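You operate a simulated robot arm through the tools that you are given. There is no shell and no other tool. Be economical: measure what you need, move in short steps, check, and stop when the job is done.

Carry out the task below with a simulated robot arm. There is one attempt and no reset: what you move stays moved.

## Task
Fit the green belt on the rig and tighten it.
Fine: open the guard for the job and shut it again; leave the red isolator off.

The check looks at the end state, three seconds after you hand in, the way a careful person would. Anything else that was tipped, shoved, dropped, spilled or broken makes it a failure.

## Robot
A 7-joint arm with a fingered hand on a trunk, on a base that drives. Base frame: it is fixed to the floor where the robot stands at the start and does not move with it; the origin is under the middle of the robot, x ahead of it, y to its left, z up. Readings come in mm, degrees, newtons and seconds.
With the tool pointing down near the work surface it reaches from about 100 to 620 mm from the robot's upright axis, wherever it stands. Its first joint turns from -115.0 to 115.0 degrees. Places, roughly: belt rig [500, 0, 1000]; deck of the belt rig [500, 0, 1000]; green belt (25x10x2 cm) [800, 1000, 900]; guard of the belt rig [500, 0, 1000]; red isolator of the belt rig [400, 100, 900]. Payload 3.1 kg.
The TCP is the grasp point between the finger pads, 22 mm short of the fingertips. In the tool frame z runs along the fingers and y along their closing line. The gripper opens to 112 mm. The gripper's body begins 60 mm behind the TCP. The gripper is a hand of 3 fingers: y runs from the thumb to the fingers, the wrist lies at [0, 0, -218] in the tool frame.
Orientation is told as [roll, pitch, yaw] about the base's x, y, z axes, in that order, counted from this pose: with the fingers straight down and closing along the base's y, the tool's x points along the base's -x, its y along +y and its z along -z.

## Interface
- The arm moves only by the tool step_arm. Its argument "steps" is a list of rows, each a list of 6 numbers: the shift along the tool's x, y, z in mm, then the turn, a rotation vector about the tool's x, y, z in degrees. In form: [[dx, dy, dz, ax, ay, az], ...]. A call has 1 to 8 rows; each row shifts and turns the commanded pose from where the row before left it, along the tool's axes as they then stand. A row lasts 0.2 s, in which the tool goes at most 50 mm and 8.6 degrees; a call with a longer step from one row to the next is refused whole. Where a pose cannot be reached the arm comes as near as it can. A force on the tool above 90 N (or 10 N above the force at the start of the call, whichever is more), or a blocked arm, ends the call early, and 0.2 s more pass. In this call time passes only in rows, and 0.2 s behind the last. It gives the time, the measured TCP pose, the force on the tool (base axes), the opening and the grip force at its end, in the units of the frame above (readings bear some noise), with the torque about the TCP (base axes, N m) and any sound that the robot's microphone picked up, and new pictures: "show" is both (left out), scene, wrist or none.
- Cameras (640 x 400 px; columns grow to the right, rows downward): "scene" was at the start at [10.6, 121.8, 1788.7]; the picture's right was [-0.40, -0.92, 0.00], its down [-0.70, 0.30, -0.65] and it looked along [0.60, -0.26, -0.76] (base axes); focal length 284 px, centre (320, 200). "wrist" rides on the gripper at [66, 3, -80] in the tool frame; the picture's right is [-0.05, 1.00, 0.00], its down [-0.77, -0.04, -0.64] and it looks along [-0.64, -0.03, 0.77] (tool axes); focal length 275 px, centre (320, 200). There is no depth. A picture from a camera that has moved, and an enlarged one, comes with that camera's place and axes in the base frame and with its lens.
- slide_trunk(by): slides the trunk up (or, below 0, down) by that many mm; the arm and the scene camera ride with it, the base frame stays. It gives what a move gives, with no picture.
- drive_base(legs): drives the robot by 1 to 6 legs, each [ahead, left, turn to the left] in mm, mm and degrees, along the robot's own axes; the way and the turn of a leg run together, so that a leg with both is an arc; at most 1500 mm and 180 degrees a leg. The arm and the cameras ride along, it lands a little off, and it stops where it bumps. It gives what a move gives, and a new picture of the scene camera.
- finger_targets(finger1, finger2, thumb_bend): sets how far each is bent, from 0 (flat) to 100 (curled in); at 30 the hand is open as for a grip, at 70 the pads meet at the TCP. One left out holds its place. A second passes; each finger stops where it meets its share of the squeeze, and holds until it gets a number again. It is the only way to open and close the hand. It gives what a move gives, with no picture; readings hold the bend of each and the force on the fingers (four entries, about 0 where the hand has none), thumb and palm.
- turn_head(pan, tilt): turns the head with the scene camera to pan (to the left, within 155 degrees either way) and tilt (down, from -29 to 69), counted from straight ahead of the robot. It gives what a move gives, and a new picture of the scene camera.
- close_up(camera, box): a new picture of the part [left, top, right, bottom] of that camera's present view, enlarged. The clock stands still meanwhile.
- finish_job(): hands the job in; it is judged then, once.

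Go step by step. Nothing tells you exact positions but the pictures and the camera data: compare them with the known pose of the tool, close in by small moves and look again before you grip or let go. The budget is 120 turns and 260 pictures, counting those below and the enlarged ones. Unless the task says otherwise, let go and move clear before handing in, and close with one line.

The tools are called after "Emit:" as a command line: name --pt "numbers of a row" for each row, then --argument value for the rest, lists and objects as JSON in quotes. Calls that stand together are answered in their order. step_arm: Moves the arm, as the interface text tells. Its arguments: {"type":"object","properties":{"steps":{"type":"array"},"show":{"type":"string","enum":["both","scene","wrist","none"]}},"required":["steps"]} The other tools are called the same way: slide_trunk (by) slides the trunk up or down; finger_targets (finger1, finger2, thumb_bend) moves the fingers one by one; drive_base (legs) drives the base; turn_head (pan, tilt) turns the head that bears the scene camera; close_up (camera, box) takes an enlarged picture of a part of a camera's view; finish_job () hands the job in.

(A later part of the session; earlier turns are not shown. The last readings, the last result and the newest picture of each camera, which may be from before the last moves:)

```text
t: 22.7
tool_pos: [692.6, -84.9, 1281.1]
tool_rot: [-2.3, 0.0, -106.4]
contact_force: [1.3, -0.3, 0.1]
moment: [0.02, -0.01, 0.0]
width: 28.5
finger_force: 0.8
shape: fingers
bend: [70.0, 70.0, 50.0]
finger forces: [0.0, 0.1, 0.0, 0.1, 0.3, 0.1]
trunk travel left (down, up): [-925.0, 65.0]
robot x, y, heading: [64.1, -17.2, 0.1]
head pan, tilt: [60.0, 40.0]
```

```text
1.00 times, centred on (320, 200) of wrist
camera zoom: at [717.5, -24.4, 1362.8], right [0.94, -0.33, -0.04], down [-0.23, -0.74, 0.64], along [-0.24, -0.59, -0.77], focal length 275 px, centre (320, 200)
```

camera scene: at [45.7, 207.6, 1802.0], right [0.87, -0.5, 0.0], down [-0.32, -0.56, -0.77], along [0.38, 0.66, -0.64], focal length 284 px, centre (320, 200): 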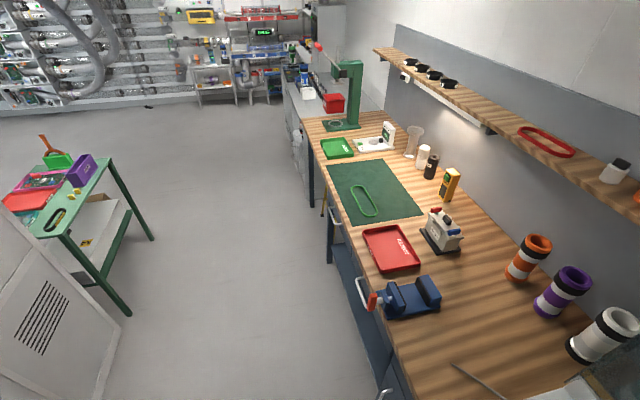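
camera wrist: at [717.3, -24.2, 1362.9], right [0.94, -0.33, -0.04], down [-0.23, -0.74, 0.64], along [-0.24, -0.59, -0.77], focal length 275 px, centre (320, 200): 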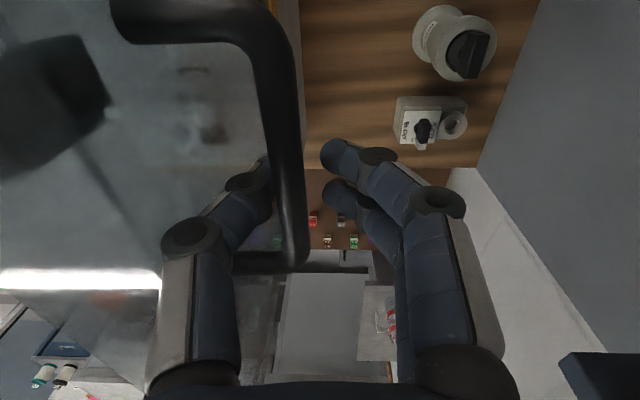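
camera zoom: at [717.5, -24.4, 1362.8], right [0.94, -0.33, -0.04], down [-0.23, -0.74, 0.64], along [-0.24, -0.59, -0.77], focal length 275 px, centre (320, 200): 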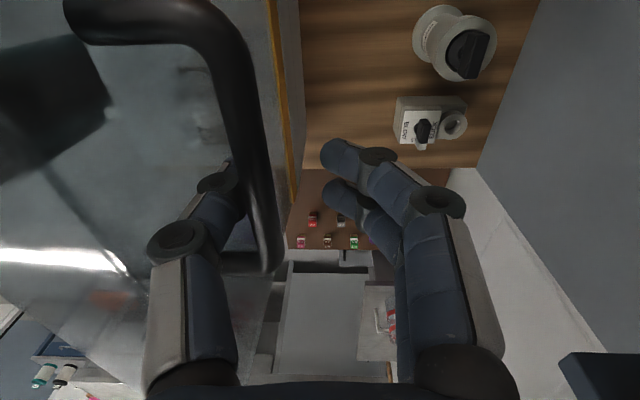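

The thumb fills the gap and drags the lid, so that wasn't a free test. I'll restore the thumb and try the base nudge once more to see whether the bench is what blocks it.

Emit:
finger_targets --thumb_bend 60

Emit:
drive_base --legs '[[25, -7, 0]]'

Emit:
close_up --camera "wrist" --box '[0, 0, 640, 400]'

```text
t: 23.7
tool_pos: [692.3, -84.3, 1282.7]
tool_rot: [-2.3, 0.0, -106.6]
contact_force: [-0.8, 0.6, -0.5]
moment: [-0.02, 0.02, 0.0]
width: 14.9
finger_force: 0.1
shape: fingers
bend: [70.0, 70.0, 60.0]
finger forces: [0.0, 0.0, 0.0, 0.0, 0.1, 0.0]
trunk travel left (down, up): [-925.0, 65.0]
robot x, y, heading: [60.3, -16.6, 0.1]
head pan, tilt: [60.0, 40.0]
```

```text
t: 24.4
tool_pos: [693.6, -83.7, 1281.9]
tool_rot: [-2.2, 0.0, -106.5]
contact_force: [0.2, -0.4, -0.8]
moment: [0.03, 0.02, -0.02]
width: 14.9
finger_force: 0.3
shape: fingers
bend: [70.0, 70.0, 60.0]
finger forces: [0.0, 0.0, 0.1, 0.0, 0.0, 0.1]
trunk travel left (down, up): [-925.0, 65.0]
robot x, y, heading: [63.7, -21.2, 0.1]
head pan, tilt: [60.0, 40.0]
stopped in leg 1: the robot was blocked; the commanded pose is now the measured one
camera scene: at [45.7, 207.8, 1802.1], right [0.87, -0.5, 0.0], down [-0.32, -0.56, -0.77], along [0.38, 0.66, -0.64], focal length 284 px, centre (320, 200)
```

scene: 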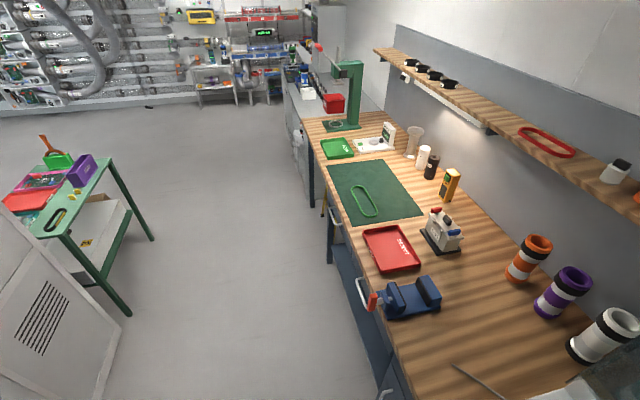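

```text
1.00 times, centred on (320, 200) of wrist
camera zoom: at [717.7, -24.4, 1362.8], right [0.94, -0.33, -0.04], down [-0.23, -0.74, 0.64], along [-0.24, -0.59, -0.77], focal length 275 px, centre (320, 200)
```

zoom: 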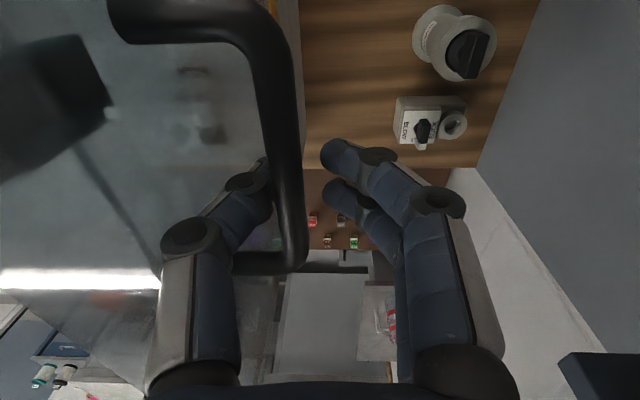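

The bench does block the base, and the lid is at roughly 90°. Raising the trunk while lowering the hand brings the shoulder closer to wrist height and gains reach, so I'll alternate the two, using the vertical slack around the bar.

Emit:
step_arm --pt "0 0 10 0 0 0" --pt "0 0 10 0 0 0" --show "none"

Emit:
slide_trunk --by 22

Emit:
step_arm --pt "0 0 11 0 0 0" --pt "0 0 11 0 0 0" --show "none"

Emit:
slide_trunk --by 22

Emit:
step_arm --pt "0 0 11 0 0 0" --pt "0 0 11 0 0 0" --show "wrist"

```text
t: 25.0
tool_pos: [692.6, -83.8, 1259.2]
tool_rot: [-2.2, 0.0, -106.4]
contact_force: [0.4, 0.0, -1.0]
moment: [0.02, 0.01, -0.02]
width: 15.3
finger_force: 0.0
shape: fingers
bend: [70.0, 70.0, 60.0]
finger forces: [0.0, 0.0, 0.1, 0.1, 0.0, 0.1]
trunk travel left (down, up): [-925.0, 65.0]
robot x, y, heading: [61.7, -18.0, -0.0]
head pan, tilt: [60.0, 40.0]
```

```text
t: 25.7
tool_pos: [692.2, -83.6, 1284.6]
tool_rot: [-2.1, -0.1, -106.6]
contact_force: [-0.2, 0.1, 0.1]
moment: [0.01, 0.02, 0.02]
width: 15.1
finger_force: 0.0
shape: fingers
bend: [70.0, 70.0, 60.0]
finger forces: [0.0, 0.1, 0.1, 0.1, 0.2, 0.0]
trunk travel left (down, up): [-947.0, 43.0]
robot x, y, heading: [62.6, -18.0, -0.0]
head pan, tilt: [60.0, 40.0]
```

```text
t: 26.3
tool_pos: [690.5, -83.2, 1261.6]
tool_rot: [-2.3, 0.0, -106.7]
contact_force: [0.3, 0.0, 0.5]
moment: [-0.05, -0.06, 0.0]
width: 15.1
finger_force: 0.1
shape: fingers
bend: [70.0, 70.0, 60.0]
finger forces: [0.0, 0.0, 0.0, 0.0, 0.4, 0.0]
trunk travel left (down, up): [-947.0, 43.0]
robot x, y, heading: [61.7, -23.0, 0.1]
head pan, tilt: [60.0, 40.0]
```

```text
t: 27.0
tool_pos: [690.9, -83.1, 1284.2]
tool_rot: [-2.2, 0.0, -106.5]
contact_force: [-0.1, 0.2, -0.1]
moment: [-0.01, 0.01, 0.01]
width: 15.0
finger_force: 0.1
shape: fingers
bend: [70.0, 70.0, 60.0]
finger forces: [0.0, 0.0, 0.0, 0.0, 0.3, 0.1]
trunk travel left (down, up): [-969.0, 21.0]
robot x, y, heading: [61.7, -19.3, 0.1]
head pan, tilt: [60.0, 40.0]
```

```text
t: 27.6
tool_pos: [690.6, -83.6, 1260.7]
tool_rot: [-2.4, 0.1, -106.5]
contact_force: [0.6, 0.3, 0.7]
moment: [-0.01, -0.02, 0.03]
width: 15.4
finger_force: 0.1
shape: fingers
bend: [70.0, 70.0, 60.0]
finger forces: [0.0, 0.0, 0.1, 0.1, 0.3, 0.1]
trunk travel left (down, up): [-969.0, 21.0]
robot x, y, heading: [64.3, -13.0, -0.3]
head pan, tilt: [60.0, 40.0]
camera wrist: at [715.7, -23.3, 1341.3], right [0.94, -0.33, -0.04], down [-0.23, -0.74, 0.64], along [-0.24, -0.59, -0.77], focal length 275 px, centre (320, 200)
```

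wrist: 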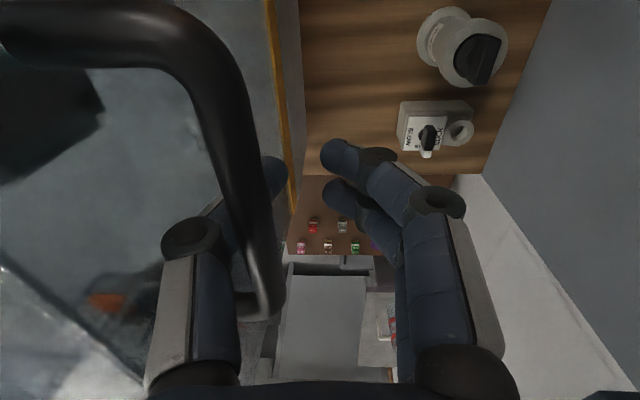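

That worked, so now I'll push +f with the gained reach.

Emit:
step_arm --pt "0 10 -2 0 0 0" --pt "0 10 -2 0 0 0" --pt "0 10 -2 0 0 0" --pt "0 10 -2 0 0 0" --show "wrist"

Emit:
turn_head --pan 10 --tilt 50

```text
t: 28.6
tool_pos: [709.1, -89.3, 1263.5]
tool_rot: [-2.2, 0.0, -106.5]
contact_force: [-0.4, -0.5, -0.4]
moment: [-0.02, -0.01, 0.0]
width: 15.1
finger_force: 0.0
shape: fingers
bend: [70.0, 70.0, 60.0]
finger forces: [0.1, 0.0, 0.0, 0.1, 0.1, 0.0]
out of reach, approached as far as the arm can: row 3, 4
trunk travel left (down, up): [-969.0, 21.0]
robot x, y, heading: [60.0, -20.7, -0.0]
head pan, tilt: [60.0, 40.0]
camera wrist: at [734.6, -28.7, 1344.6], right [0.94, -0.33, -0.04], down [-0.23, -0.74, 0.64], along [-0.24, -0.59, -0.77], focal length 275 px, centre (320, 200)
```

wrist: 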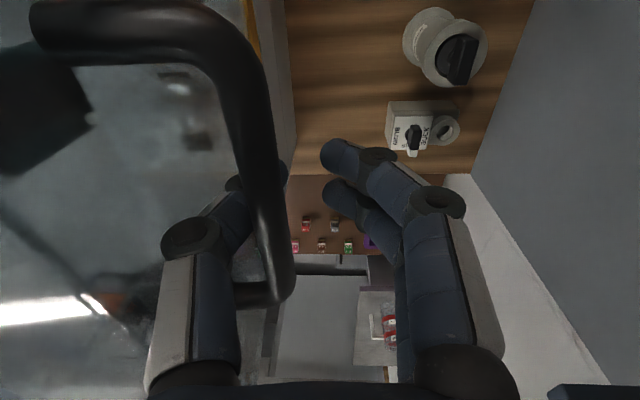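

```text
t: 29.7
tool_pos: [709.0, -88.6, 1263.4]
tool_rot: [-2.1, 0.0, -106.5]
contact_force: [0.3, -0.1, 0.0]
moment: [-0.01, 0.02, 0.0]
width: 15.1
finger_force: 0.0
shape: fingers
bend: [70.0, 70.0, 60.0]
finger forces: [0.1, 0.0, 0.0, 0.1, 0.0, 0.1]
trunk travel left (down, up): [-969.0, 21.0]
robot x, y, heading: [62.4, -18.2, 0.2]
head pan, tilt: [10.0, 50.0]
camera scene: at [79.2, 147.6, 1831.9], right [0.17, -0.98, 0.0], down [-0.75, -0.13, -0.64], along [0.63, 0.11, -0.77], focal length 284 px, centre (320, 200)
```

scene: 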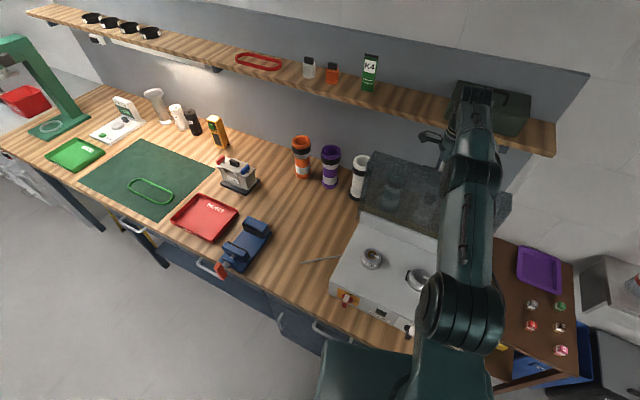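

Lid seems balanced around or just past vertical. I'll curl the thumb to push the bar a few degrees further, and open the two far fingers so the bar is free on that side.

Emit:
finger_targets --finger1 45 --finger2 45 --thumb_bend 75

Emit:
close_up --camera "wrist" --box '[0, 0, 640, 400]'

Emit:
close_up --camera "scene" --box '[300, 120, 540, 300]'

```text
t: 30.7
tool_pos: [709.8, -88.2, 1264.2]
tool_rot: [-2.3, 0.0, -106.5]
contact_force: [-2.4, 0.4, -8.4]
moment: [-0.02, -0.12, 0.03]
width: 31.7
finger_force: 5.7
shape: fingers
bend: [45.0, 45.0, 72.0]
finger forces: [0.1, 0.0, 0.0, 0.0, 12.0, 0.0]
trunk travel left (down, up): [-969.0, 21.0]
robot x, y, heading: [63.0, -19.6, -0.1]
head pan, tilt: [10.0, 50.0]
```

```text
1.00 times, centred on (320, 200) of wrist
camera zoom: at [735.0, -28.7, 1344.0], right [0.94, -0.33, -0.04], down [-0.23, -0.74, 0.64], along [-0.24, -0.59, -0.77], focal length 275 px, centre (320, 200)
```

zoom: 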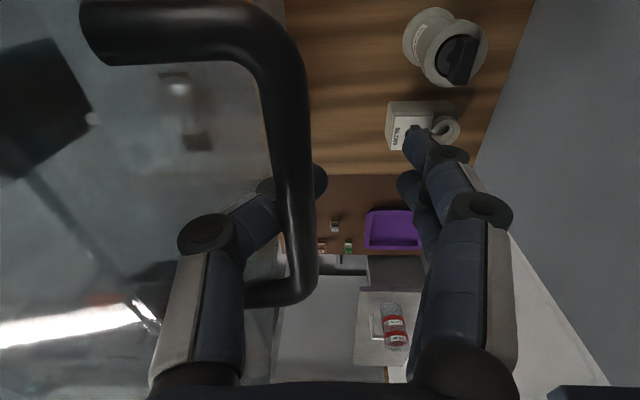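

```text
2.22 times, centred on (420, 210) of scene
camera zoom: at [80.0, 147.4, 1831.8], right [0.17, -0.98, 0.0], down [-0.75, -0.13, -0.64], along [0.63, 0.11, -0.77], focal length 631 px, centre (98, 178)
```

zoom: 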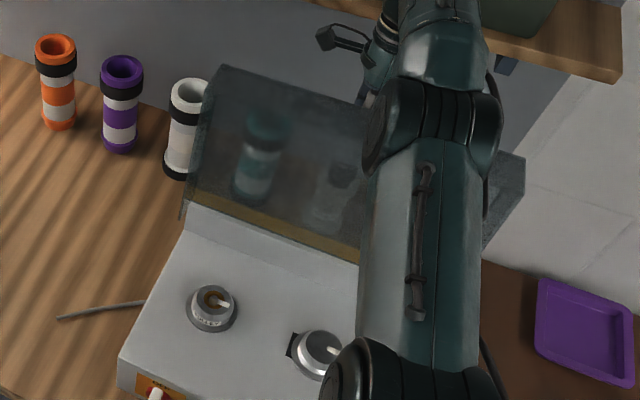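

The thumb now stalls at 12 N, so the lid likely reached its stop past vertical. I'll ease the thumb slightly and see whether the bar stays put.

Emit:
finger_targets --thumb_bend 68 --finger1 30 --finger2 30

Emit:
close_up --camera "wrist" --box '[0, 0, 640, 400]'

```text
t: 31.7
tool_pos: [709.3, -88.3, 1265.0]
tool_rot: [-2.2, 0.0, -106.5]
contact_force: [-0.8, -0.2, 0.2]
moment: [0.04, 0.02, 0.01]
width: 58.4
finger_force: 0.5
shape: fingers
bend: [30.0, 30.0, 68.0]
finger forces: [0.1, 0.0, 0.0, 0.1, 0.8, 0.1]
trunk travel left (down, up): [-969.0, 21.0]
robot x, y, heading: [61.8, -20.6, 0.1]
head pan, tilt: [10.0, 50.0]
```

```text
1.00 times, centred on (320, 200) of wrist
camera zoom: at [734.4, -28.6, 1344.7], right [0.94, -0.33, -0.04], down [-0.23, -0.74, 0.64], along [-0.24, -0.59, -0.77], focal length 275 px, centre (320, 200)
```

zoom: 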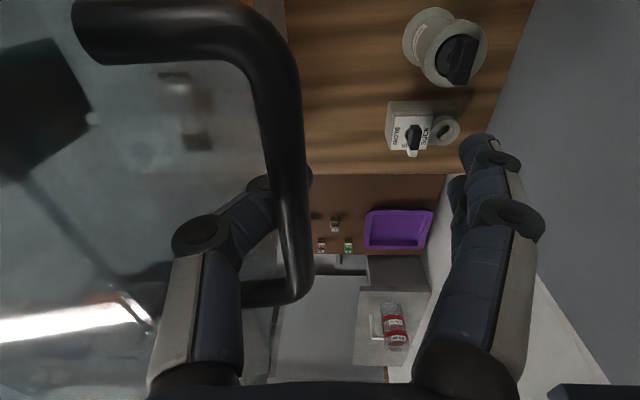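

The bar is about 50 mm past the hinge line, so the lid is past vertical (≈95°). I'll withdraw upward with the trunk first, which is a pure vertical move, then check.

Emit:
slide_trunk --by 21

Emit:
step_arm --pt "0 0 -8 0 0 0" --show "wrist"

```text
t: 32.4
tool_pos: [710.4, -88.2, 1285.1]
tool_rot: [-2.4, -0.1, -106.5]
contact_force: [-2.8, 0.8, -13.8]
moment: [-0.03, -0.07, -0.02]
width: 69.0
finger_force: 9.9
shape: fingers
bend: [30.0, 30.0, 61.0]
finger forces: [0.1, 0.0, 0.1, 0.1, 20.2, 0.0]
trunk travel left (down, up): [-990.0, 0.0]
robot x, y, heading: [65.2, -18.9, -0.2]
head pan, tilt: [10.0, 50.0]
```

```text
t: 32.8
tool_pos: [707.9, -88.3, 1294.5]
tool_rot: [-2.2, 0.0, -106.4]
contact_force: [-2.0, 0.7, -5.2]
moment: [0.06, 0.13, -0.01]
width: 68.1
finger_force: 6.9
shape: fingers
bend: [30.0, 30.0, 62.0]
finger forces: [0.1, 0.1, 0.1, 0.0, 13.5, 0.0]
trunk travel left (down, up): [-990.0, 0.0]
robot x, y, heading: [61.9, -21.2, -0.2]
head pan, tilt: [10.0, 50.0]
camera wrist: at [732.8, -27.7, 1374.7], right [0.94, -0.33, -0.04], down [-0.23, -0.74, 0.64], along [-0.24, -0.59, -0.77], focal length 275 px, centre (320, 200)
```

wrist: 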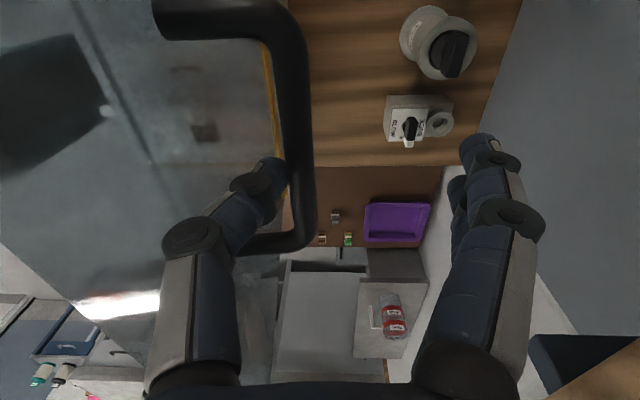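

The thumb presses the bar with 13 N and the lid no longer moves, so it's at its stop. Easing the thumb and continuing up.

Emit:
finger_targets --thumb_bend 60

Emit:
step_arm --pt "0 0 -8 0 0 0" --pt "0 0 -8 0 0 0" --show "wrist"

```text
t: 33.8
tool_pos: [707.9, -87.8, 1293.1]
tool_rot: [-2.2, -0.1, -106.5]
contact_force: [0.0, -0.1, 1.5]
moment: [0.03, 0.14, 0.0]
width: 70.6
finger_force: 1.7
shape: fingers
bend: [30.0, 30.0, 59.0]
finger forces: [0.0, 0.0, 0.0, 0.0, 3.6, 0.0]
trunk travel left (down, up): [-990.0, 0.0]
robot x, y, heading: [63.9, -17.3, -0.0]
head pan, tilt: [10.0, 50.0]
```

```text
t: 34.4
tool_pos: [702.5, -87.5, 1307.6]
tool_rot: [-2.2, -0.1, -106.5]
contact_force: [0.4, -0.5, -0.1]
moment: [-0.01, -0.02, 0.0]
width: 69.4
finger_force: 0.0
shape: fingers
bend: [30.0, 30.0, 60.0]
finger forces: [0.1, 0.1, 0.0, 0.1, 0.1, 0.2]
out of reach, approached as far as the arm can: row 1, 2
trunk travel left (down, up): [-990.0, 0.0]
robot x, y, heading: [63.5, -18.8, 0.0]
head pan, tilt: [10.0, 50.0]
camera wrist: at [728.2, -26.9, 1388.2], right [0.94, -0.33, -0.04], down [-0.23, -0.74, 0.64], along [-0.24, -0.59, -0.77], focal length 275 px, centre (320, 200)
```

wrist: 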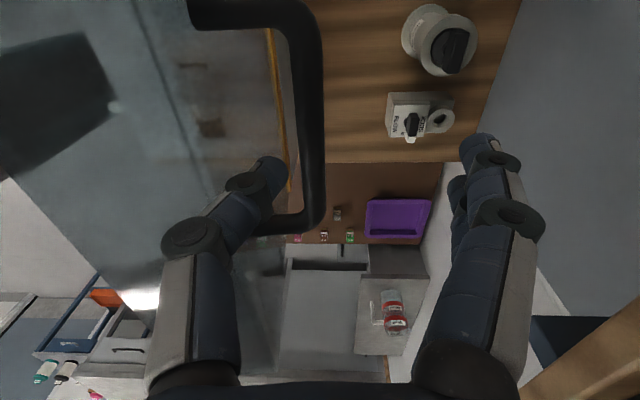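

The lid now stays open by itself and the bar is clear of the thumb. The shelf edge is about 40 mm beyond the hand, so I'll rise straight up in small steps to clear the lid's top edge.

Emit:
step_arm --pt "0 0 -8 0 0 0" --pt "0 0 -8 0 0 0" --show "both"

Emit:
close_up --camera "scene" --box '[350, 80, 570, 220]'

```text
t: 35.0
tool_pos: [700.9, -87.0, 1323.0]
tool_rot: [-2.2, 0.0, -106.4]
contact_force: [-0.7, 0.4, -0.1]
moment: [0.0, -0.02, 0.0]
width: 69.2
finger_force: 0.1
shape: fingers
bend: [30.0, 30.0, 60.0]
finger forces: [0.0, 0.0, 0.0, 0.0, 0.0, 0.0]
out of reach, approached as far as the arm can: row 2
trunk travel left (down, up): [-990.0, 0.0]
robot x, y, heading: [62.2, -19.0, 0.1]
head pan, tilt: [10.0, 50.0]
camera scene: at [78.4, 147.7, 1852.9], right [0.17, -0.98, 0.0], down [-0.75, -0.13, -0.64], along [0.63, 0.11, -0.77], focal length 284 px, centre (320, 200)
camera wrist: at [725.2, -26.7, 1403.8], right [0.94, -0.33, -0.04], down [-0.23, -0.74, 0.64], along [-0.24, -0.59, -0.77], focal length 275 px, centre (320, 200)
```

scene: 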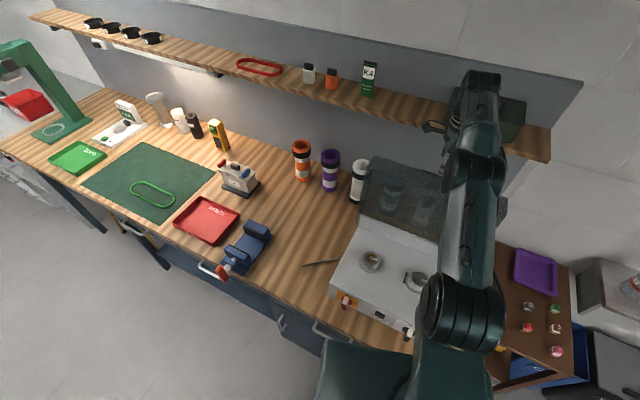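
wrist: 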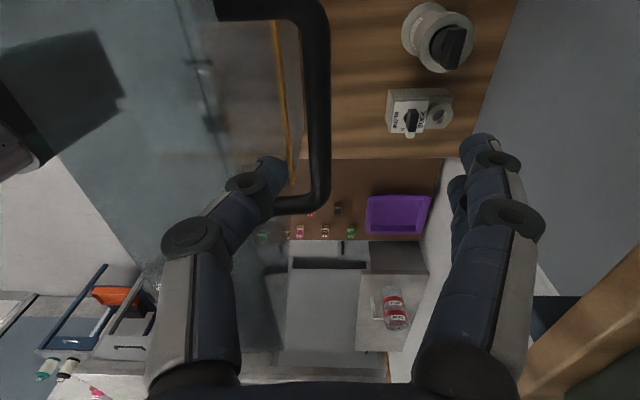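

```text
2.86 times, centred on (460, 150) of scene
camera zoom: at [78.4, 147.7, 1852.9], right [0.17, -0.98, 0.0], down [-0.75, -0.13, -0.64], along [0.63, 0.11, -0.77], focal length 812 px, centre (-80, 343)
```

zoom: 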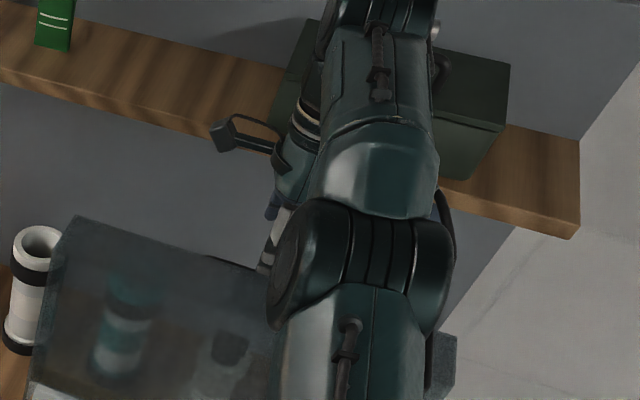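

All is steady. I'll rise further with a slight retreat.

Emit:
step_arm --pt "0 -1 -10 0 0 0" --pt "0 -2 -10 0 0 0" --pt "0 -2 -10 0 0 0" --show "wrist"

```text
t: 35.8
tool_pos: [690.9, -86.5, 1352.3]
tool_rot: [-2.1, 0.0, -106.5]
contact_force: [-0.1, -0.4, 0.2]
moment: [0.0, 0.01, -0.02]
width: 69.3
finger_force: 0.1
shape: fingers
bend: [30.0, 30.0, 60.0]
finger forces: [0.0, 0.0, 0.0, 0.1, 0.0, 0.0]
out of reach, approached as far as the arm can: row 1
trunk travel left (down, up): [-990.0, 0.0]
robot x, y, heading: [65.7, -20.8, 0.1]
head pan, tilt: [10.0, 50.0]
camera wrist: at [716.2, -25.5, 1432.5], right [0.94, -0.33, -0.04], down [-0.23, -0.74, 0.64], along [-0.24, -0.59, -0.77], focal length 275 px, centre (320, 200)
```

wrist: 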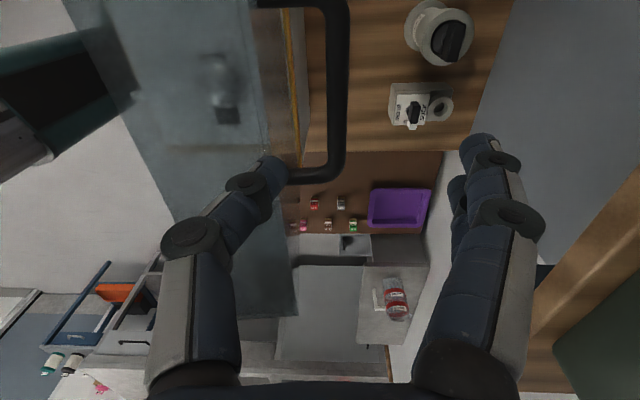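

Rising a bit more, then retreating over the lid edge.

Emit:
step_arm --pt "0 -3 -10 0 0 0" --pt "0 -3 -10 0 0 0" --pt "0 -3 -10 0 0 0" --show "none"

Emit:
step_arm --pt "0 -12 0 0 0 0" --pt "0 -20 0 0 0 0" --pt "0 -30 0 0 0 0" --show "both"

```text
t: 36.6
tool_pos: [679.3, -84.2, 1382.2]
tool_rot: [-2.2, 0.0, -106.6]
contact_force: [0.4, 0.1, 0.9]
moment: [-0.01, -0.01, 0.01]
width: 69.4
finger_force: 0.0
shape: fingers
bend: [30.0, 30.0, 60.0]
finger forces: [0.0, 0.0, 0.0, 0.0, 0.0, 0.0]
out of reach, approached as far as the arm can: row 1
trunk travel left (down, up): [-990.0, 0.0]
robot x, y, heading: [61.5, -18.0, 0.3]
head pan, tilt: [10.0, 50.0]
```

```text
t: 37.4
tool_pos: [618.2, -69.6, 1387.4]
tool_rot: [-2.1, -0.1, -106.7]
contact_force: [-1.0, 0.0, 0.0]
moment: [-0.01, -0.02, 0.0]
width: 69.3
finger_force: 0.0
shape: fingers
bend: [30.0, 30.0, 60.0]
finger forces: [0.1, 0.0, 0.1, 0.0, 0.1, 0.0]
trunk travel left (down, up): [-990.0, 0.0]
robot x, y, heading: [62.2, -16.5, 0.0]
head pan, tilt: [10.0, 50.0]
camera scene: at [76.5, 148.0, 1852.8], right [0.17, -0.98, 0.0], down [-0.75, -0.13, -0.64], along [0.63, 0.11, -0.77], focal length 284 px, centre (320, 200)
camera wrist: at [643.2, -8.6, 1467.3], right [0.94, -0.33, -0.04], down [-0.23, -0.74, 0.64], along [-0.24, -0.59, -0.77], focal length 275 px, centre (320, 200)
```

scene: 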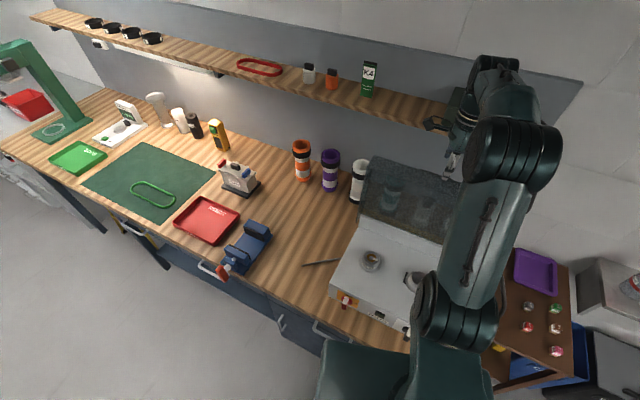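
wrist: 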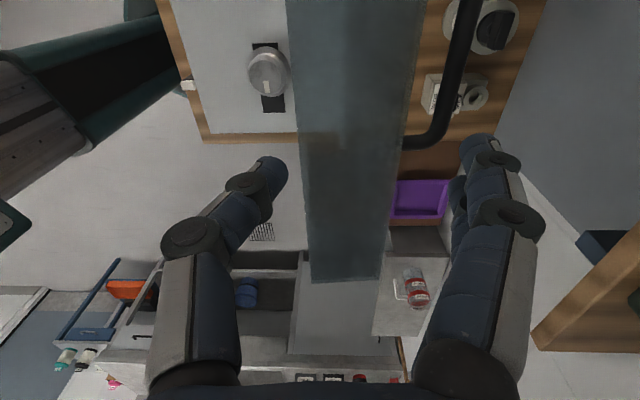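

The guard stands open by itself and the hand is clear. I'll retract, then study the pulleys.

Emit:
step_arm --pt "0 -45 0 0 0 0" --pt "0 -45 0 0 0 0" --pt "0 -45 0 0 0 0" --pt "0 -45 0 0 0 0" --pt "0 -45 0 0 0 0" --pt "0 -25 0 2.2 0 0" --show "none"

Emit:
turn_head --pan -15 --tilt 52

Emit:
close_up --camera "scene" --box '[160, 140, 400, 300]'

```text
t: 38.8
tool_pos: [380.6, 1.3, 1395.0]
tool_rot: [-4.4, 0.1, -106.4]
contact_force: [-0.1, -0.1, -0.1]
moment: [0.04, -0.01, -0.03]
width: 69.2
finger_force: 0.1
shape: fingers
bend: [30.0, 30.0, 60.0]
finger forces: [0.0, 0.1, 0.1, 0.0, 0.0, 0.0]
trunk travel left (down, up): [-990.0, 0.0]
robot x, y, heading: [60.5, -21.3, 0.1]
head pan, tilt: [10.0, 50.0]
```

```text
t: 39.7
tool_pos: [381.2, 4.7, 1395.3]
tool_rot: [-4.4, -0.1, -106.5]
contact_force: [0.3, 0.0, 0.6]
moment: [-0.05, 0.0, 0.01]
width: 69.2
finger_force: 0.0
shape: fingers
bend: [30.0, 30.0, 60.0]
finger forces: [0.0, 0.0, 0.1, 0.0, 0.1, 0.0]
trunk travel left (down, up): [-990.0, 0.0]
robot x, y, heading: [64.0, -20.9, -0.1]
head pan, tilt: [-15.0, 52.0]
camera scene: at [75.7, 116.4, 1850.1], right [-0.26, -0.97, 0.0], down [-0.76, 0.2, -0.62], along [0.59, -0.16, -0.79], focal length 284 px, centre (320, 200)
```

scene: 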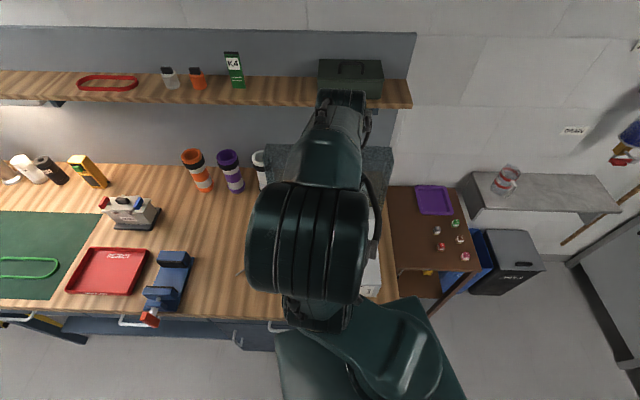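

```text
2.50 times, centred on (280, 220) of scene
camera zoom: at [75.7, 116.4, 1850.1], right [-0.26, -0.97, 0.0], down [-0.76, 0.2, -0.62], along [0.59, -0.16, -0.79], focal length 710 px, centre (420, 150)
```

zoom: 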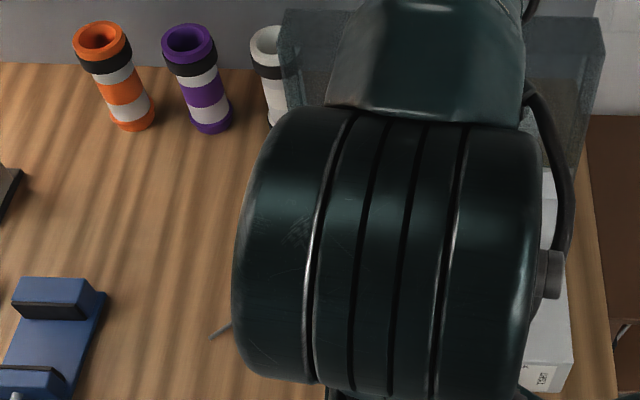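

The elbow hides the rig from the head, so I'll use the wrist camera.

Emit:
step_arm --pt "30 30 0 -4.4 0 0" --pt "40 20 0 0 0 0" --show "wrist"

Emit:
close_up --camera "wrist" --box '[240, 0, 560, 200]'

```text
t: 40.3
tool_pos: [452.6, 57.8, 1394.2]
tool_rot: [-0.1, -0.1, -106.6]
contact_force: [0.4, 0.5, 0.4]
moment: [-0.02, 0.03, 0.05]
width: 69.1
finger_force: 0.1
shape: fingers
bend: [30.0, 30.0, 60.0]
finger forces: [0.1, 0.1, 0.1, 0.1, 0.0, 0.0]
trunk travel left (down, up): [-990.0, 0.0]
robot x, y, heading: [63.2, -17.8, -0.3]
head pan, tilt: [-15.0, 52.0]
camera wrist: at [474.1, 118.9, 1473.8], right [0.94, -0.33, 0.0], down [-0.25, -0.73, 0.64], along [-0.21, -0.6, -0.77], focal length 275 px, centre (320, 200)
```

wrist: 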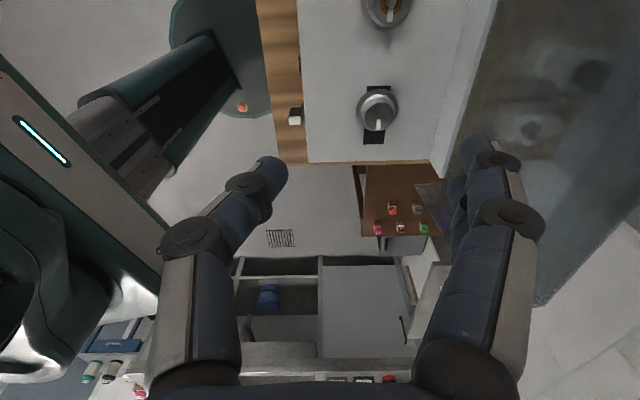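

```text
2.00 times, centred on (400, 100) of wrist
camera zoom: at [474.1, 118.9, 1473.8], right [0.94, -0.33, 0.0], down [-0.25, -0.73, 0.64], along [-0.21, -0.6, -0.77], focal length 551 px, centre (160, 400)
```

zoom: 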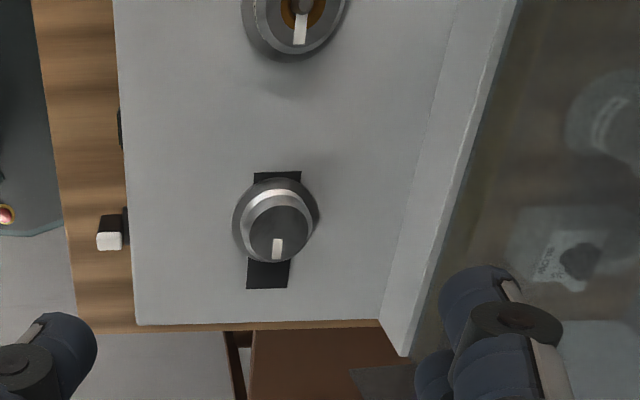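

The pulleys are at about (548, 55) and (505, -85), with a 146 mm spacing along the rig axis. The belt lies parallel to the bench, centred near (780, 1040). I'll back off a little, drive along the bench, and face the belt.

Emit:
finger_targets --finger1 30 --finger2 30 --thumb_bend 30

Emit:
drive_base --legs '[[-45, 12, 0], [346, 1168, 0]]'

Emit:
turn_head --pan -15 --tilt 62

Emit:
close_up --camera "wrist" --box '[0, 0, 640, 400]'

```text
t: 41.3
tool_pos: [450.1, 55.1, 1392.9]
tool_rot: [0.0, 0.0, -106.5]
contact_force: [-0.3, -0.3, -0.6]
moment: [0.02, -0.03, 0.0]
width: 111.2
finger_force: 0.0
shape: fingers
bend: [30.0, 30.0, 30.0]
finger forces: [0.1, 0.0, 0.0, 0.0, 0.0, 0.0]
trunk travel left (down, up): [-990.0, 0.0]
robot x, y, heading: [56.6, -17.2, -0.1]
head pan, tilt: [-15.0, 52.0]
```

```text
t: 47.9
tool_pos: [764.7, 1210.8, 1394.0]
tool_rot: [-0.1, -0.1, -107.8]
contact_force: [-0.6, 0.2, 0.1]
moment: [0.0, 0.01, 0.0]
width: 111.2
finger_force: 0.0
shape: fingers
bend: [30.0, 30.0, 30.0]
finger forces: [0.0, 0.0, 0.0, 0.0, 0.0, 0.0]
trunk travel left (down, up): [-990.0, 0.0]
robot x, y, heading: [377.0, 1148.9, -1.3]
head pan, tilt: [-15.0, 52.0]
camera scene: at [392.3, 1277.6, 1850.3], right [-0.28, -0.96, 0.0], down [-0.76, 0.22, -0.62], along [0.59, -0.17, -0.79], focal length 284 px, centre (320, 200)
```

scene: 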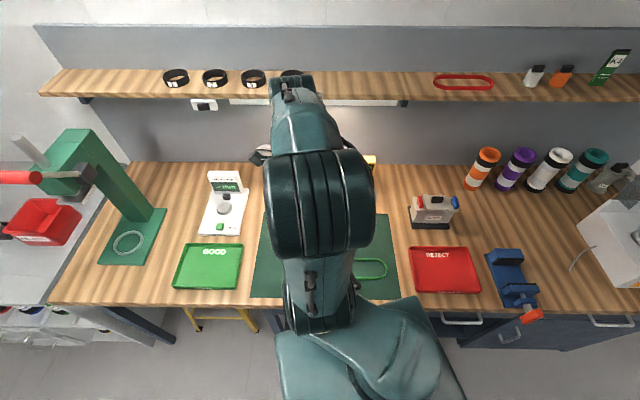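

```text
t: 48.6
tool_pos: [764.8, 1210.9, 1394.1]
tool_rot: [0.0, 0.1, -107.8]
contact_force: [0.4, 0.3, 0.6]
moment: [0.0, 0.03, 0.01]
width: 111.2
finger_force: 0.0
shape: fingers
bend: [30.0, 30.0, 30.0]
finger forces: [0.0, 0.0, 0.0, 0.0, 0.0, 0.0]
trunk travel left (down, up): [-990.0, 0.0]
robot x, y, heading: [377.0, 1140.5, -1.2]
head pan, tilt: [-15.0, 62.0]
camera scene: at [382.2, 1281.3, 1838.0], right [-0.28, -0.96, 0.0], down [-0.85, 0.25, -0.47], along [0.45, -0.13, -0.88], focal length 284 px, centre (320, 200)
```

scene: 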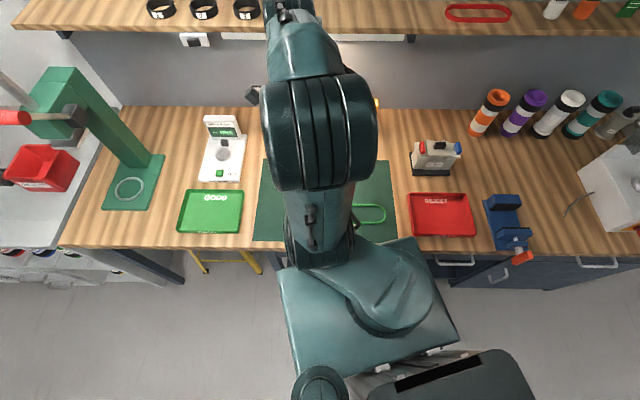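

```text
1.00 times, centred on (320, 200) of wrist
camera zoom: at [788.7, 1271.7, 1474.6], right [0.94, -0.35, 0.0], down [-0.27, -0.72, 0.64], along [-0.22, -0.6, -0.77], focal length 275 px, centre (320, 200)
```

zoom: 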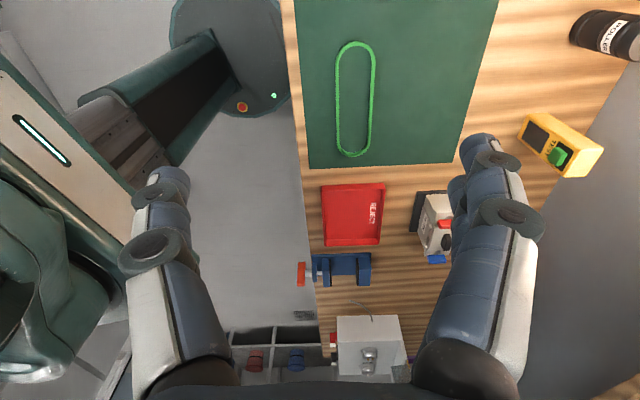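

The belt is clearly visible, centred near (780, 1036) and aligned with my hand. I'll grip its far straight side with the thumb inside the loop. Lowering the trunk to nominal and moving above it.

Emit:
slide_trunk --by -65

Emit:
step_arm --pt "-20.3 14.1 34 0 0 0" --pt "-20.3 14.1 34 0 0 0" --pt "-20.3 14.1 34 0 0 0" --pt "-20.3 14.1 34 0 0 0" --pt "-20.3 14.1 34 0 0 0" --pt "-20.3 14.1 34 0 0 0" --pt "-20.3 14.1 34 0 0 0" --pt "-20.3 14.1 34 0 0 0" --show "wrist"

```text
t: 49.7
tool_pos: [765.5, 1210.3, 1329.1]
tool_rot: [0.1, -0.1, -107.8]
contact_force: [0.7, 0.3, -0.5]
moment: [0.03, 0.04, 0.03]
width: 111.3
finger_force: 0.0
shape: fingers
bend: [30.0, 30.0, 30.0]
finger forces: [0.0, 0.0, 0.0, 0.1, 0.1, 0.0]
trunk travel left (down, up): [-925.0, 65.0]
robot x, y, heading: [377.3, 1146.3, -1.3]
head pan, tilt: [-15.0, 62.0]
```

```text
t: 51.5
tool_pos: [824.4, 1021.1, 1055.7]
tool_rot: [-0.1, 0.1, -107.7]
contact_force: [0.0, -0.9, 0.9]
moment: [0.03, 0.02, 0.02]
width: 111.5
finger_force: 0.0
shape: fingers
bend: [30.0, 30.0, 30.0]
finger forces: [0.0, 0.1, 0.1, 0.0, 0.0, 0.1]
trunk travel left (down, up): [-925.0, 65.0]
robot x, y, heading: [372.5, 1146.2, -1.2]
head pan, tilt: [-15.0, 62.0]
camera wrist: at [848.1, 1081.5, 1136.9], right [0.94, -0.35, 0.0], down [-0.27, -0.72, 0.64], along [-0.22, -0.59, -0.77], focal length 275 px, centre (320, 200)
```

wrist: 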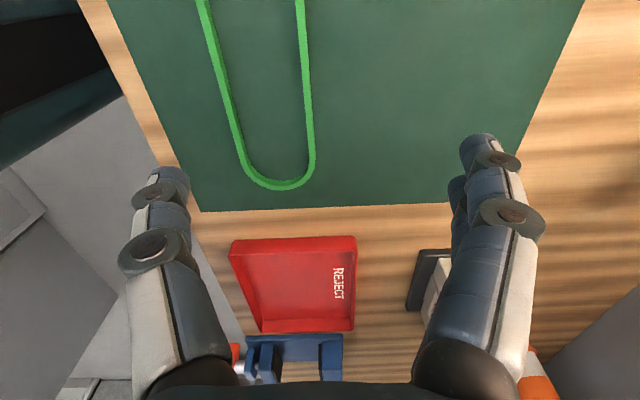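

The belt is about 72 mm wide, with its far-side midpoint near (814, 1033). I'll shift over, pre-close the hand partway, and descend to about 60 mm above.

Emit:
finger_targets --finger1 55 --finger2 55 --thumb_bend 55

Emit:
step_arm --pt "8.4 -13.2 30 0 0 0.5" --pt "0 0 40 0 0 0" --pt "0 0 30 0 0 0" --show "wrist"

Emit:
close_up --camera "wrist" --box '[200, 60, 440, 220]'

```text
t: 52.5
tool_pos: [824.2, 1022.0, 1056.9]
tool_rot: [0.0, 0.0, -107.8]
contact_force: [-0.1, -1.2, 0.7]
moment: [0.03, 0.0, -0.04]
width: 41.3
finger_force: 0.0
shape: fingers
bend: [55.0, 55.0, 55.0]
finger forces: [0.0, 0.1, 0.0, 0.0, 0.0, 0.0]
trunk travel left (down, up): [-925.0, 65.0]
robot x, y, heading: [375.8, 1144.9, -1.3]
head pan, tilt: [-15.0, 62.0]
```

```text
t: 53.3
tool_pos: [812.6, 1034.8, 956.6]
tool_rot: [0.0, 0.0, -108.4]
contact_force: [-0.2, 0.2, 0.2]
moment: [0.02, -0.02, 0.0]
width: 41.3
finger_force: 0.0
shape: fingers
bend: [55.0, 55.0, 55.0]
finger forces: [0.0, 0.0, 0.0, 0.0, 0.0, 0.0]
trunk travel left (down, up): [-925.0, 65.0]
robot x, y, heading: [380.4, 1146.2, -1.2]
head pan, tilt: [-15.0, 62.0]
camera wrist: at [835.1, 1095.5, 1038.0], right [0.93, -0.36, 0.0], down [-0.28, -0.72, 0.64], along [-0.23, -0.59, -0.77], focal length 275 px, centre (320, 200)
```

wrist: 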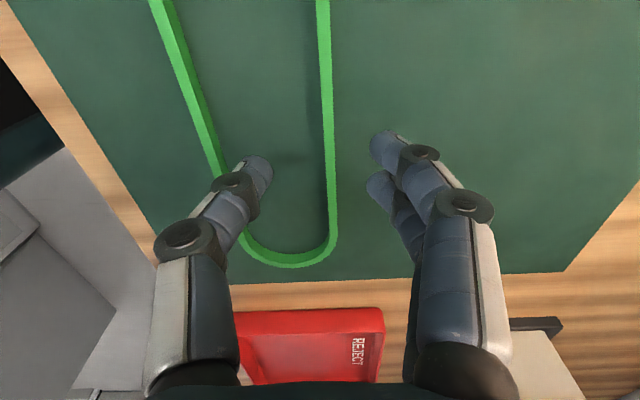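

```text
2.50 times, centred on (320, 140) of wrist
camera zoom: at [835.1, 1095.5, 1038.0], right [0.93, -0.36, 0.0], down [-0.28, -0.72, 0.64], along [-0.23, -0.59, -0.77], focal length 688 px, centre (320, 350)
```

zoom: 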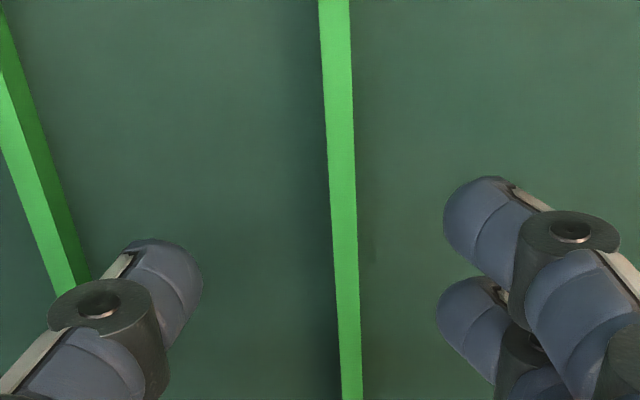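

The belt wall is about 4 mm toward +y from the tool axis. I'll correct that and descend so the fingertips are just above the mat.

Emit:
step_arm --pt "0 3.5 20 0 0 -1" --pt "0 0 20 0 0 0" --pt "0 0 8 0 0 0" --show "wrist"

Emit:
close_up --camera "wrist" --box '[200, 80, 440, 240]'

```text
t: 54.1
tool_pos: [818.5, 1034.8, 908.7]
tool_rot: [0.1, 0.0, -107.3]
contact_force: [-0.1, -0.3, 0.3]
moment: [-0.01, 0.0, -0.02]
width: 41.5
finger_force: 0.2
shape: fingers
bend: [55.0, 55.0, 55.0]
finger forces: [0.1, 0.1, 0.0, 0.1, 0.1, 0.0]
trunk travel left (down, up): [-925.0, 65.0]
robot x, y, heading: [375.2, 1146.6, -1.6]
head pan, tilt: [-15.0, 62.0]
camera wrist: at [840.8, 1095.1, 989.9], right [0.94, -0.34, 0.0], down [-0.26, -0.73, 0.64], along [-0.22, -0.6, -0.77], focal length 275 px, centre (320, 200)
```

wrist: 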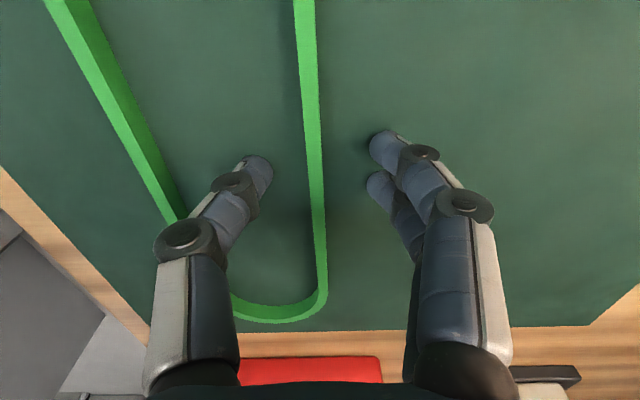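

```text
2.50 times, centred on (320, 160) of wrist
camera zoom: at [840.8, 1095.1, 989.9], right [0.94, -0.34, 0.0], down [-0.26, -0.73, 0.64], along [-0.22, -0.6, -0.77], focal length 688 px, centre (320, 300)
```

zoom: 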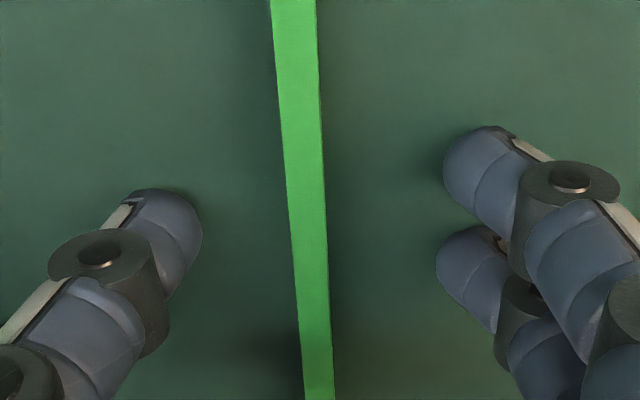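

Aligned within a couple of millimetres. Closing on the belt.

Emit:
finger_targets --finger1 72 --finger2 72 --thumb_bend 72

Emit:
close_up --camera "wrist" --box '[140, 0, 520, 340]'

```text
t: 55.1
tool_pos: [817.5, 1034.1, 909.7]
tool_rot: [0.0, 0.0, -107.3]
contact_force: [0.4, -0.2, -1.0]
moment: [0.02, -0.02, -0.02]
width: 4.1
finger_force: 3.7
shape: fingers
bend: [71.0, 71.0, 69.0]
finger forces: [1.7, 1.7, 0.1, 0.0, 3.5, 0.0]
trunk travel left (down, up): [-925.0, 65.0]
robot x, y, heading: [374.8, 1147.0, -1.1]
head pan, tilt: [-15.0, 62.0]
```

```text
1.18 times, centred on (330, 170) of wrist
camera zoom: at [840.9, 1094.9, 990.0], right [0.94, -0.34, 0.0], down [-0.26, -0.73, 0.64], along [-0.22, -0.6, -0.77], focal length 324 px, centre (308, 235)
```

zoom: 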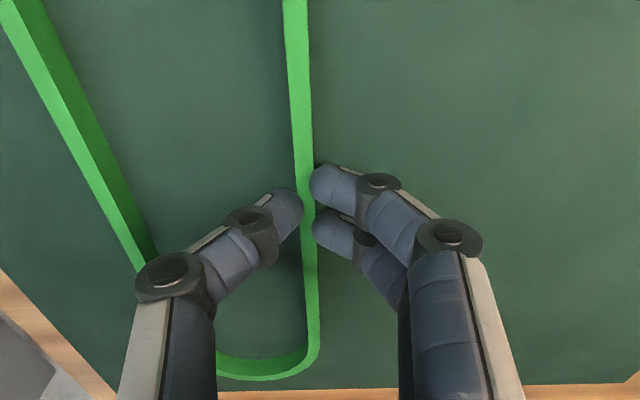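

It's gripped lightly (3.7 N). I'll squeeze firmer and lift slightly to test.

Emit:
finger_targets --finger1 80 --finger2 80 --thumb_bend 80

Emit:
step_arm --pt "0 0 -15 0 0 0" --pt "0 0 -25 0 0 0" --pt "0 0 -30 0 0 0" --show "wrist"

```text
t: 56.1
tool_pos: [817.4, 1033.8, 909.4]
tool_rot: [0.0, -0.1, -107.3]
contact_force: [-1.1, 0.4, 1.3]
moment: [0.0, 0.0, 0.0]
width: 0.0
finger_force: 0.2
shape: fingers
bend: [78.0, 78.0, 76.0]
finger forces: [0.0, 0.1, 0.0, 0.0, 0.0, 0.0]
trunk travel left (down, up): [-925.0, 65.0]
robot x, y, heading: [379.1, 1141.7, -1.3]
head pan, tilt: [-15.0, 62.0]
```

```text
t: 56.9
tool_pos: [816.4, 1033.3, 981.1]
tool_rot: [0.0, 0.0, -107.2]
contact_force: [1.4, -0.9, 0.4]
moment: [0.01, 0.03, -0.03]
width: 0.0
finger_force: 0.0
shape: fingers
bend: [78.0, 78.0, 76.0]
finger forces: [0.1, 0.0, 0.1, 0.0, 0.0, 0.1]
trunk travel left (down, up): [-925.0, 65.0]
robot x, y, heading: [374.9, 1145.4, -1.3]
head pan, tilt: [-15.0, 62.0]
camera wrist: at [838.7, 1093.2, 1060.2], right [0.94, -0.34, 0.0], down [-0.26, -0.73, 0.64], along [-0.22, -0.6, -0.77], focal length 275 px, centre (320, 200)
```

wrist: 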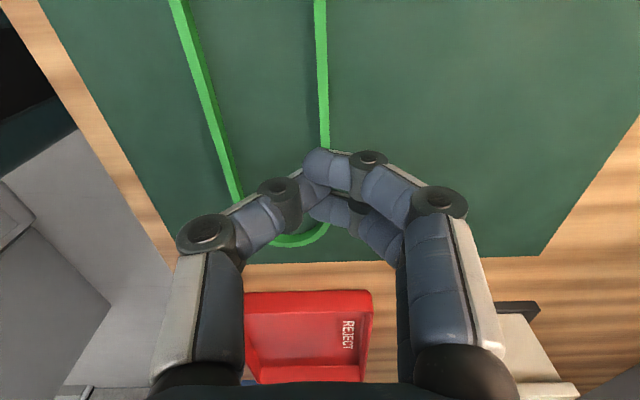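

Curling further rode the pads up over the belt. I'll reopen, go about 7 mm lower, and close with a gentler target.

Emit:
finger_targets --finger1 55 --finger2 55 --thumb_bend 55

Emit:
step_arm --pt "0 0 30 0 0 0" --pt "0 0 30 0 0 0" --pt "0 0 12 0 0 0" --pt "0 0 6 0 0 0" --show "wrist"

```text
t: 57.9
tool_pos: [816.3, 1032.5, 979.5]
tool_rot: [0.0, 0.0, -107.2]
contact_force: [1.2, 0.9, 1.0]
moment: [0.02, 0.0, 0.01]
width: 40.4
finger_force: 0.2
shape: fingers
bend: [55.0, 55.0, 55.0]
finger forces: [0.0, 0.0, 0.0, 0.1, 0.0, 0.0]
trunk travel left (down, up): [-925.0, 65.0]
robot x, y, heading: [379.2, 1145.4, -1.4]
head pan, tilt: [-15.0, 62.0]
```

```text
t: 58.9
tool_pos: [813.2, 1034.0, 906.0]
tool_rot: [0.6, 0.0, -107.3]
contact_force: [1.2, -0.8, 62.4]
moment: [0.04, 0.37, 0.01]
width: 40.8
finger_force: 31.5
shape: fingers
bend: [56.0, 56.0, 59.0]
finger forces: [11.9, 11.8, 0.0, 0.1, 38.8, 0.1]
trunk travel left (down, up): [-925.0, 65.0]
robot x, y, heading: [373.4, 1143.8, -1.2]
head pan, tilt: [-15.0, 62.0]
camera wrist: at [834.8, 1094.3, 987.4], right [0.94, -0.34, 0.01], down [-0.27, -0.72, 0.64], along [-0.21, -0.6, -0.77], focal length 275 px, centre (320, 200)
```

wrist: 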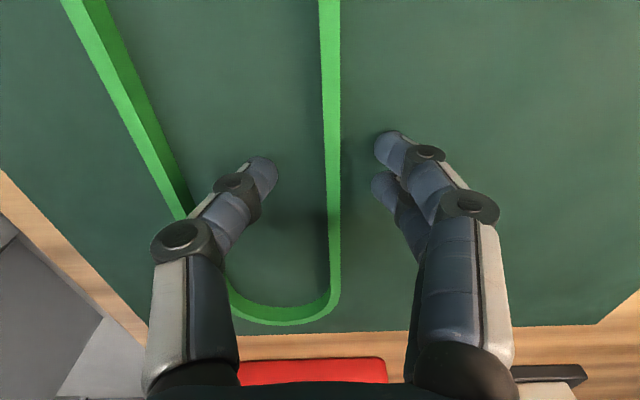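

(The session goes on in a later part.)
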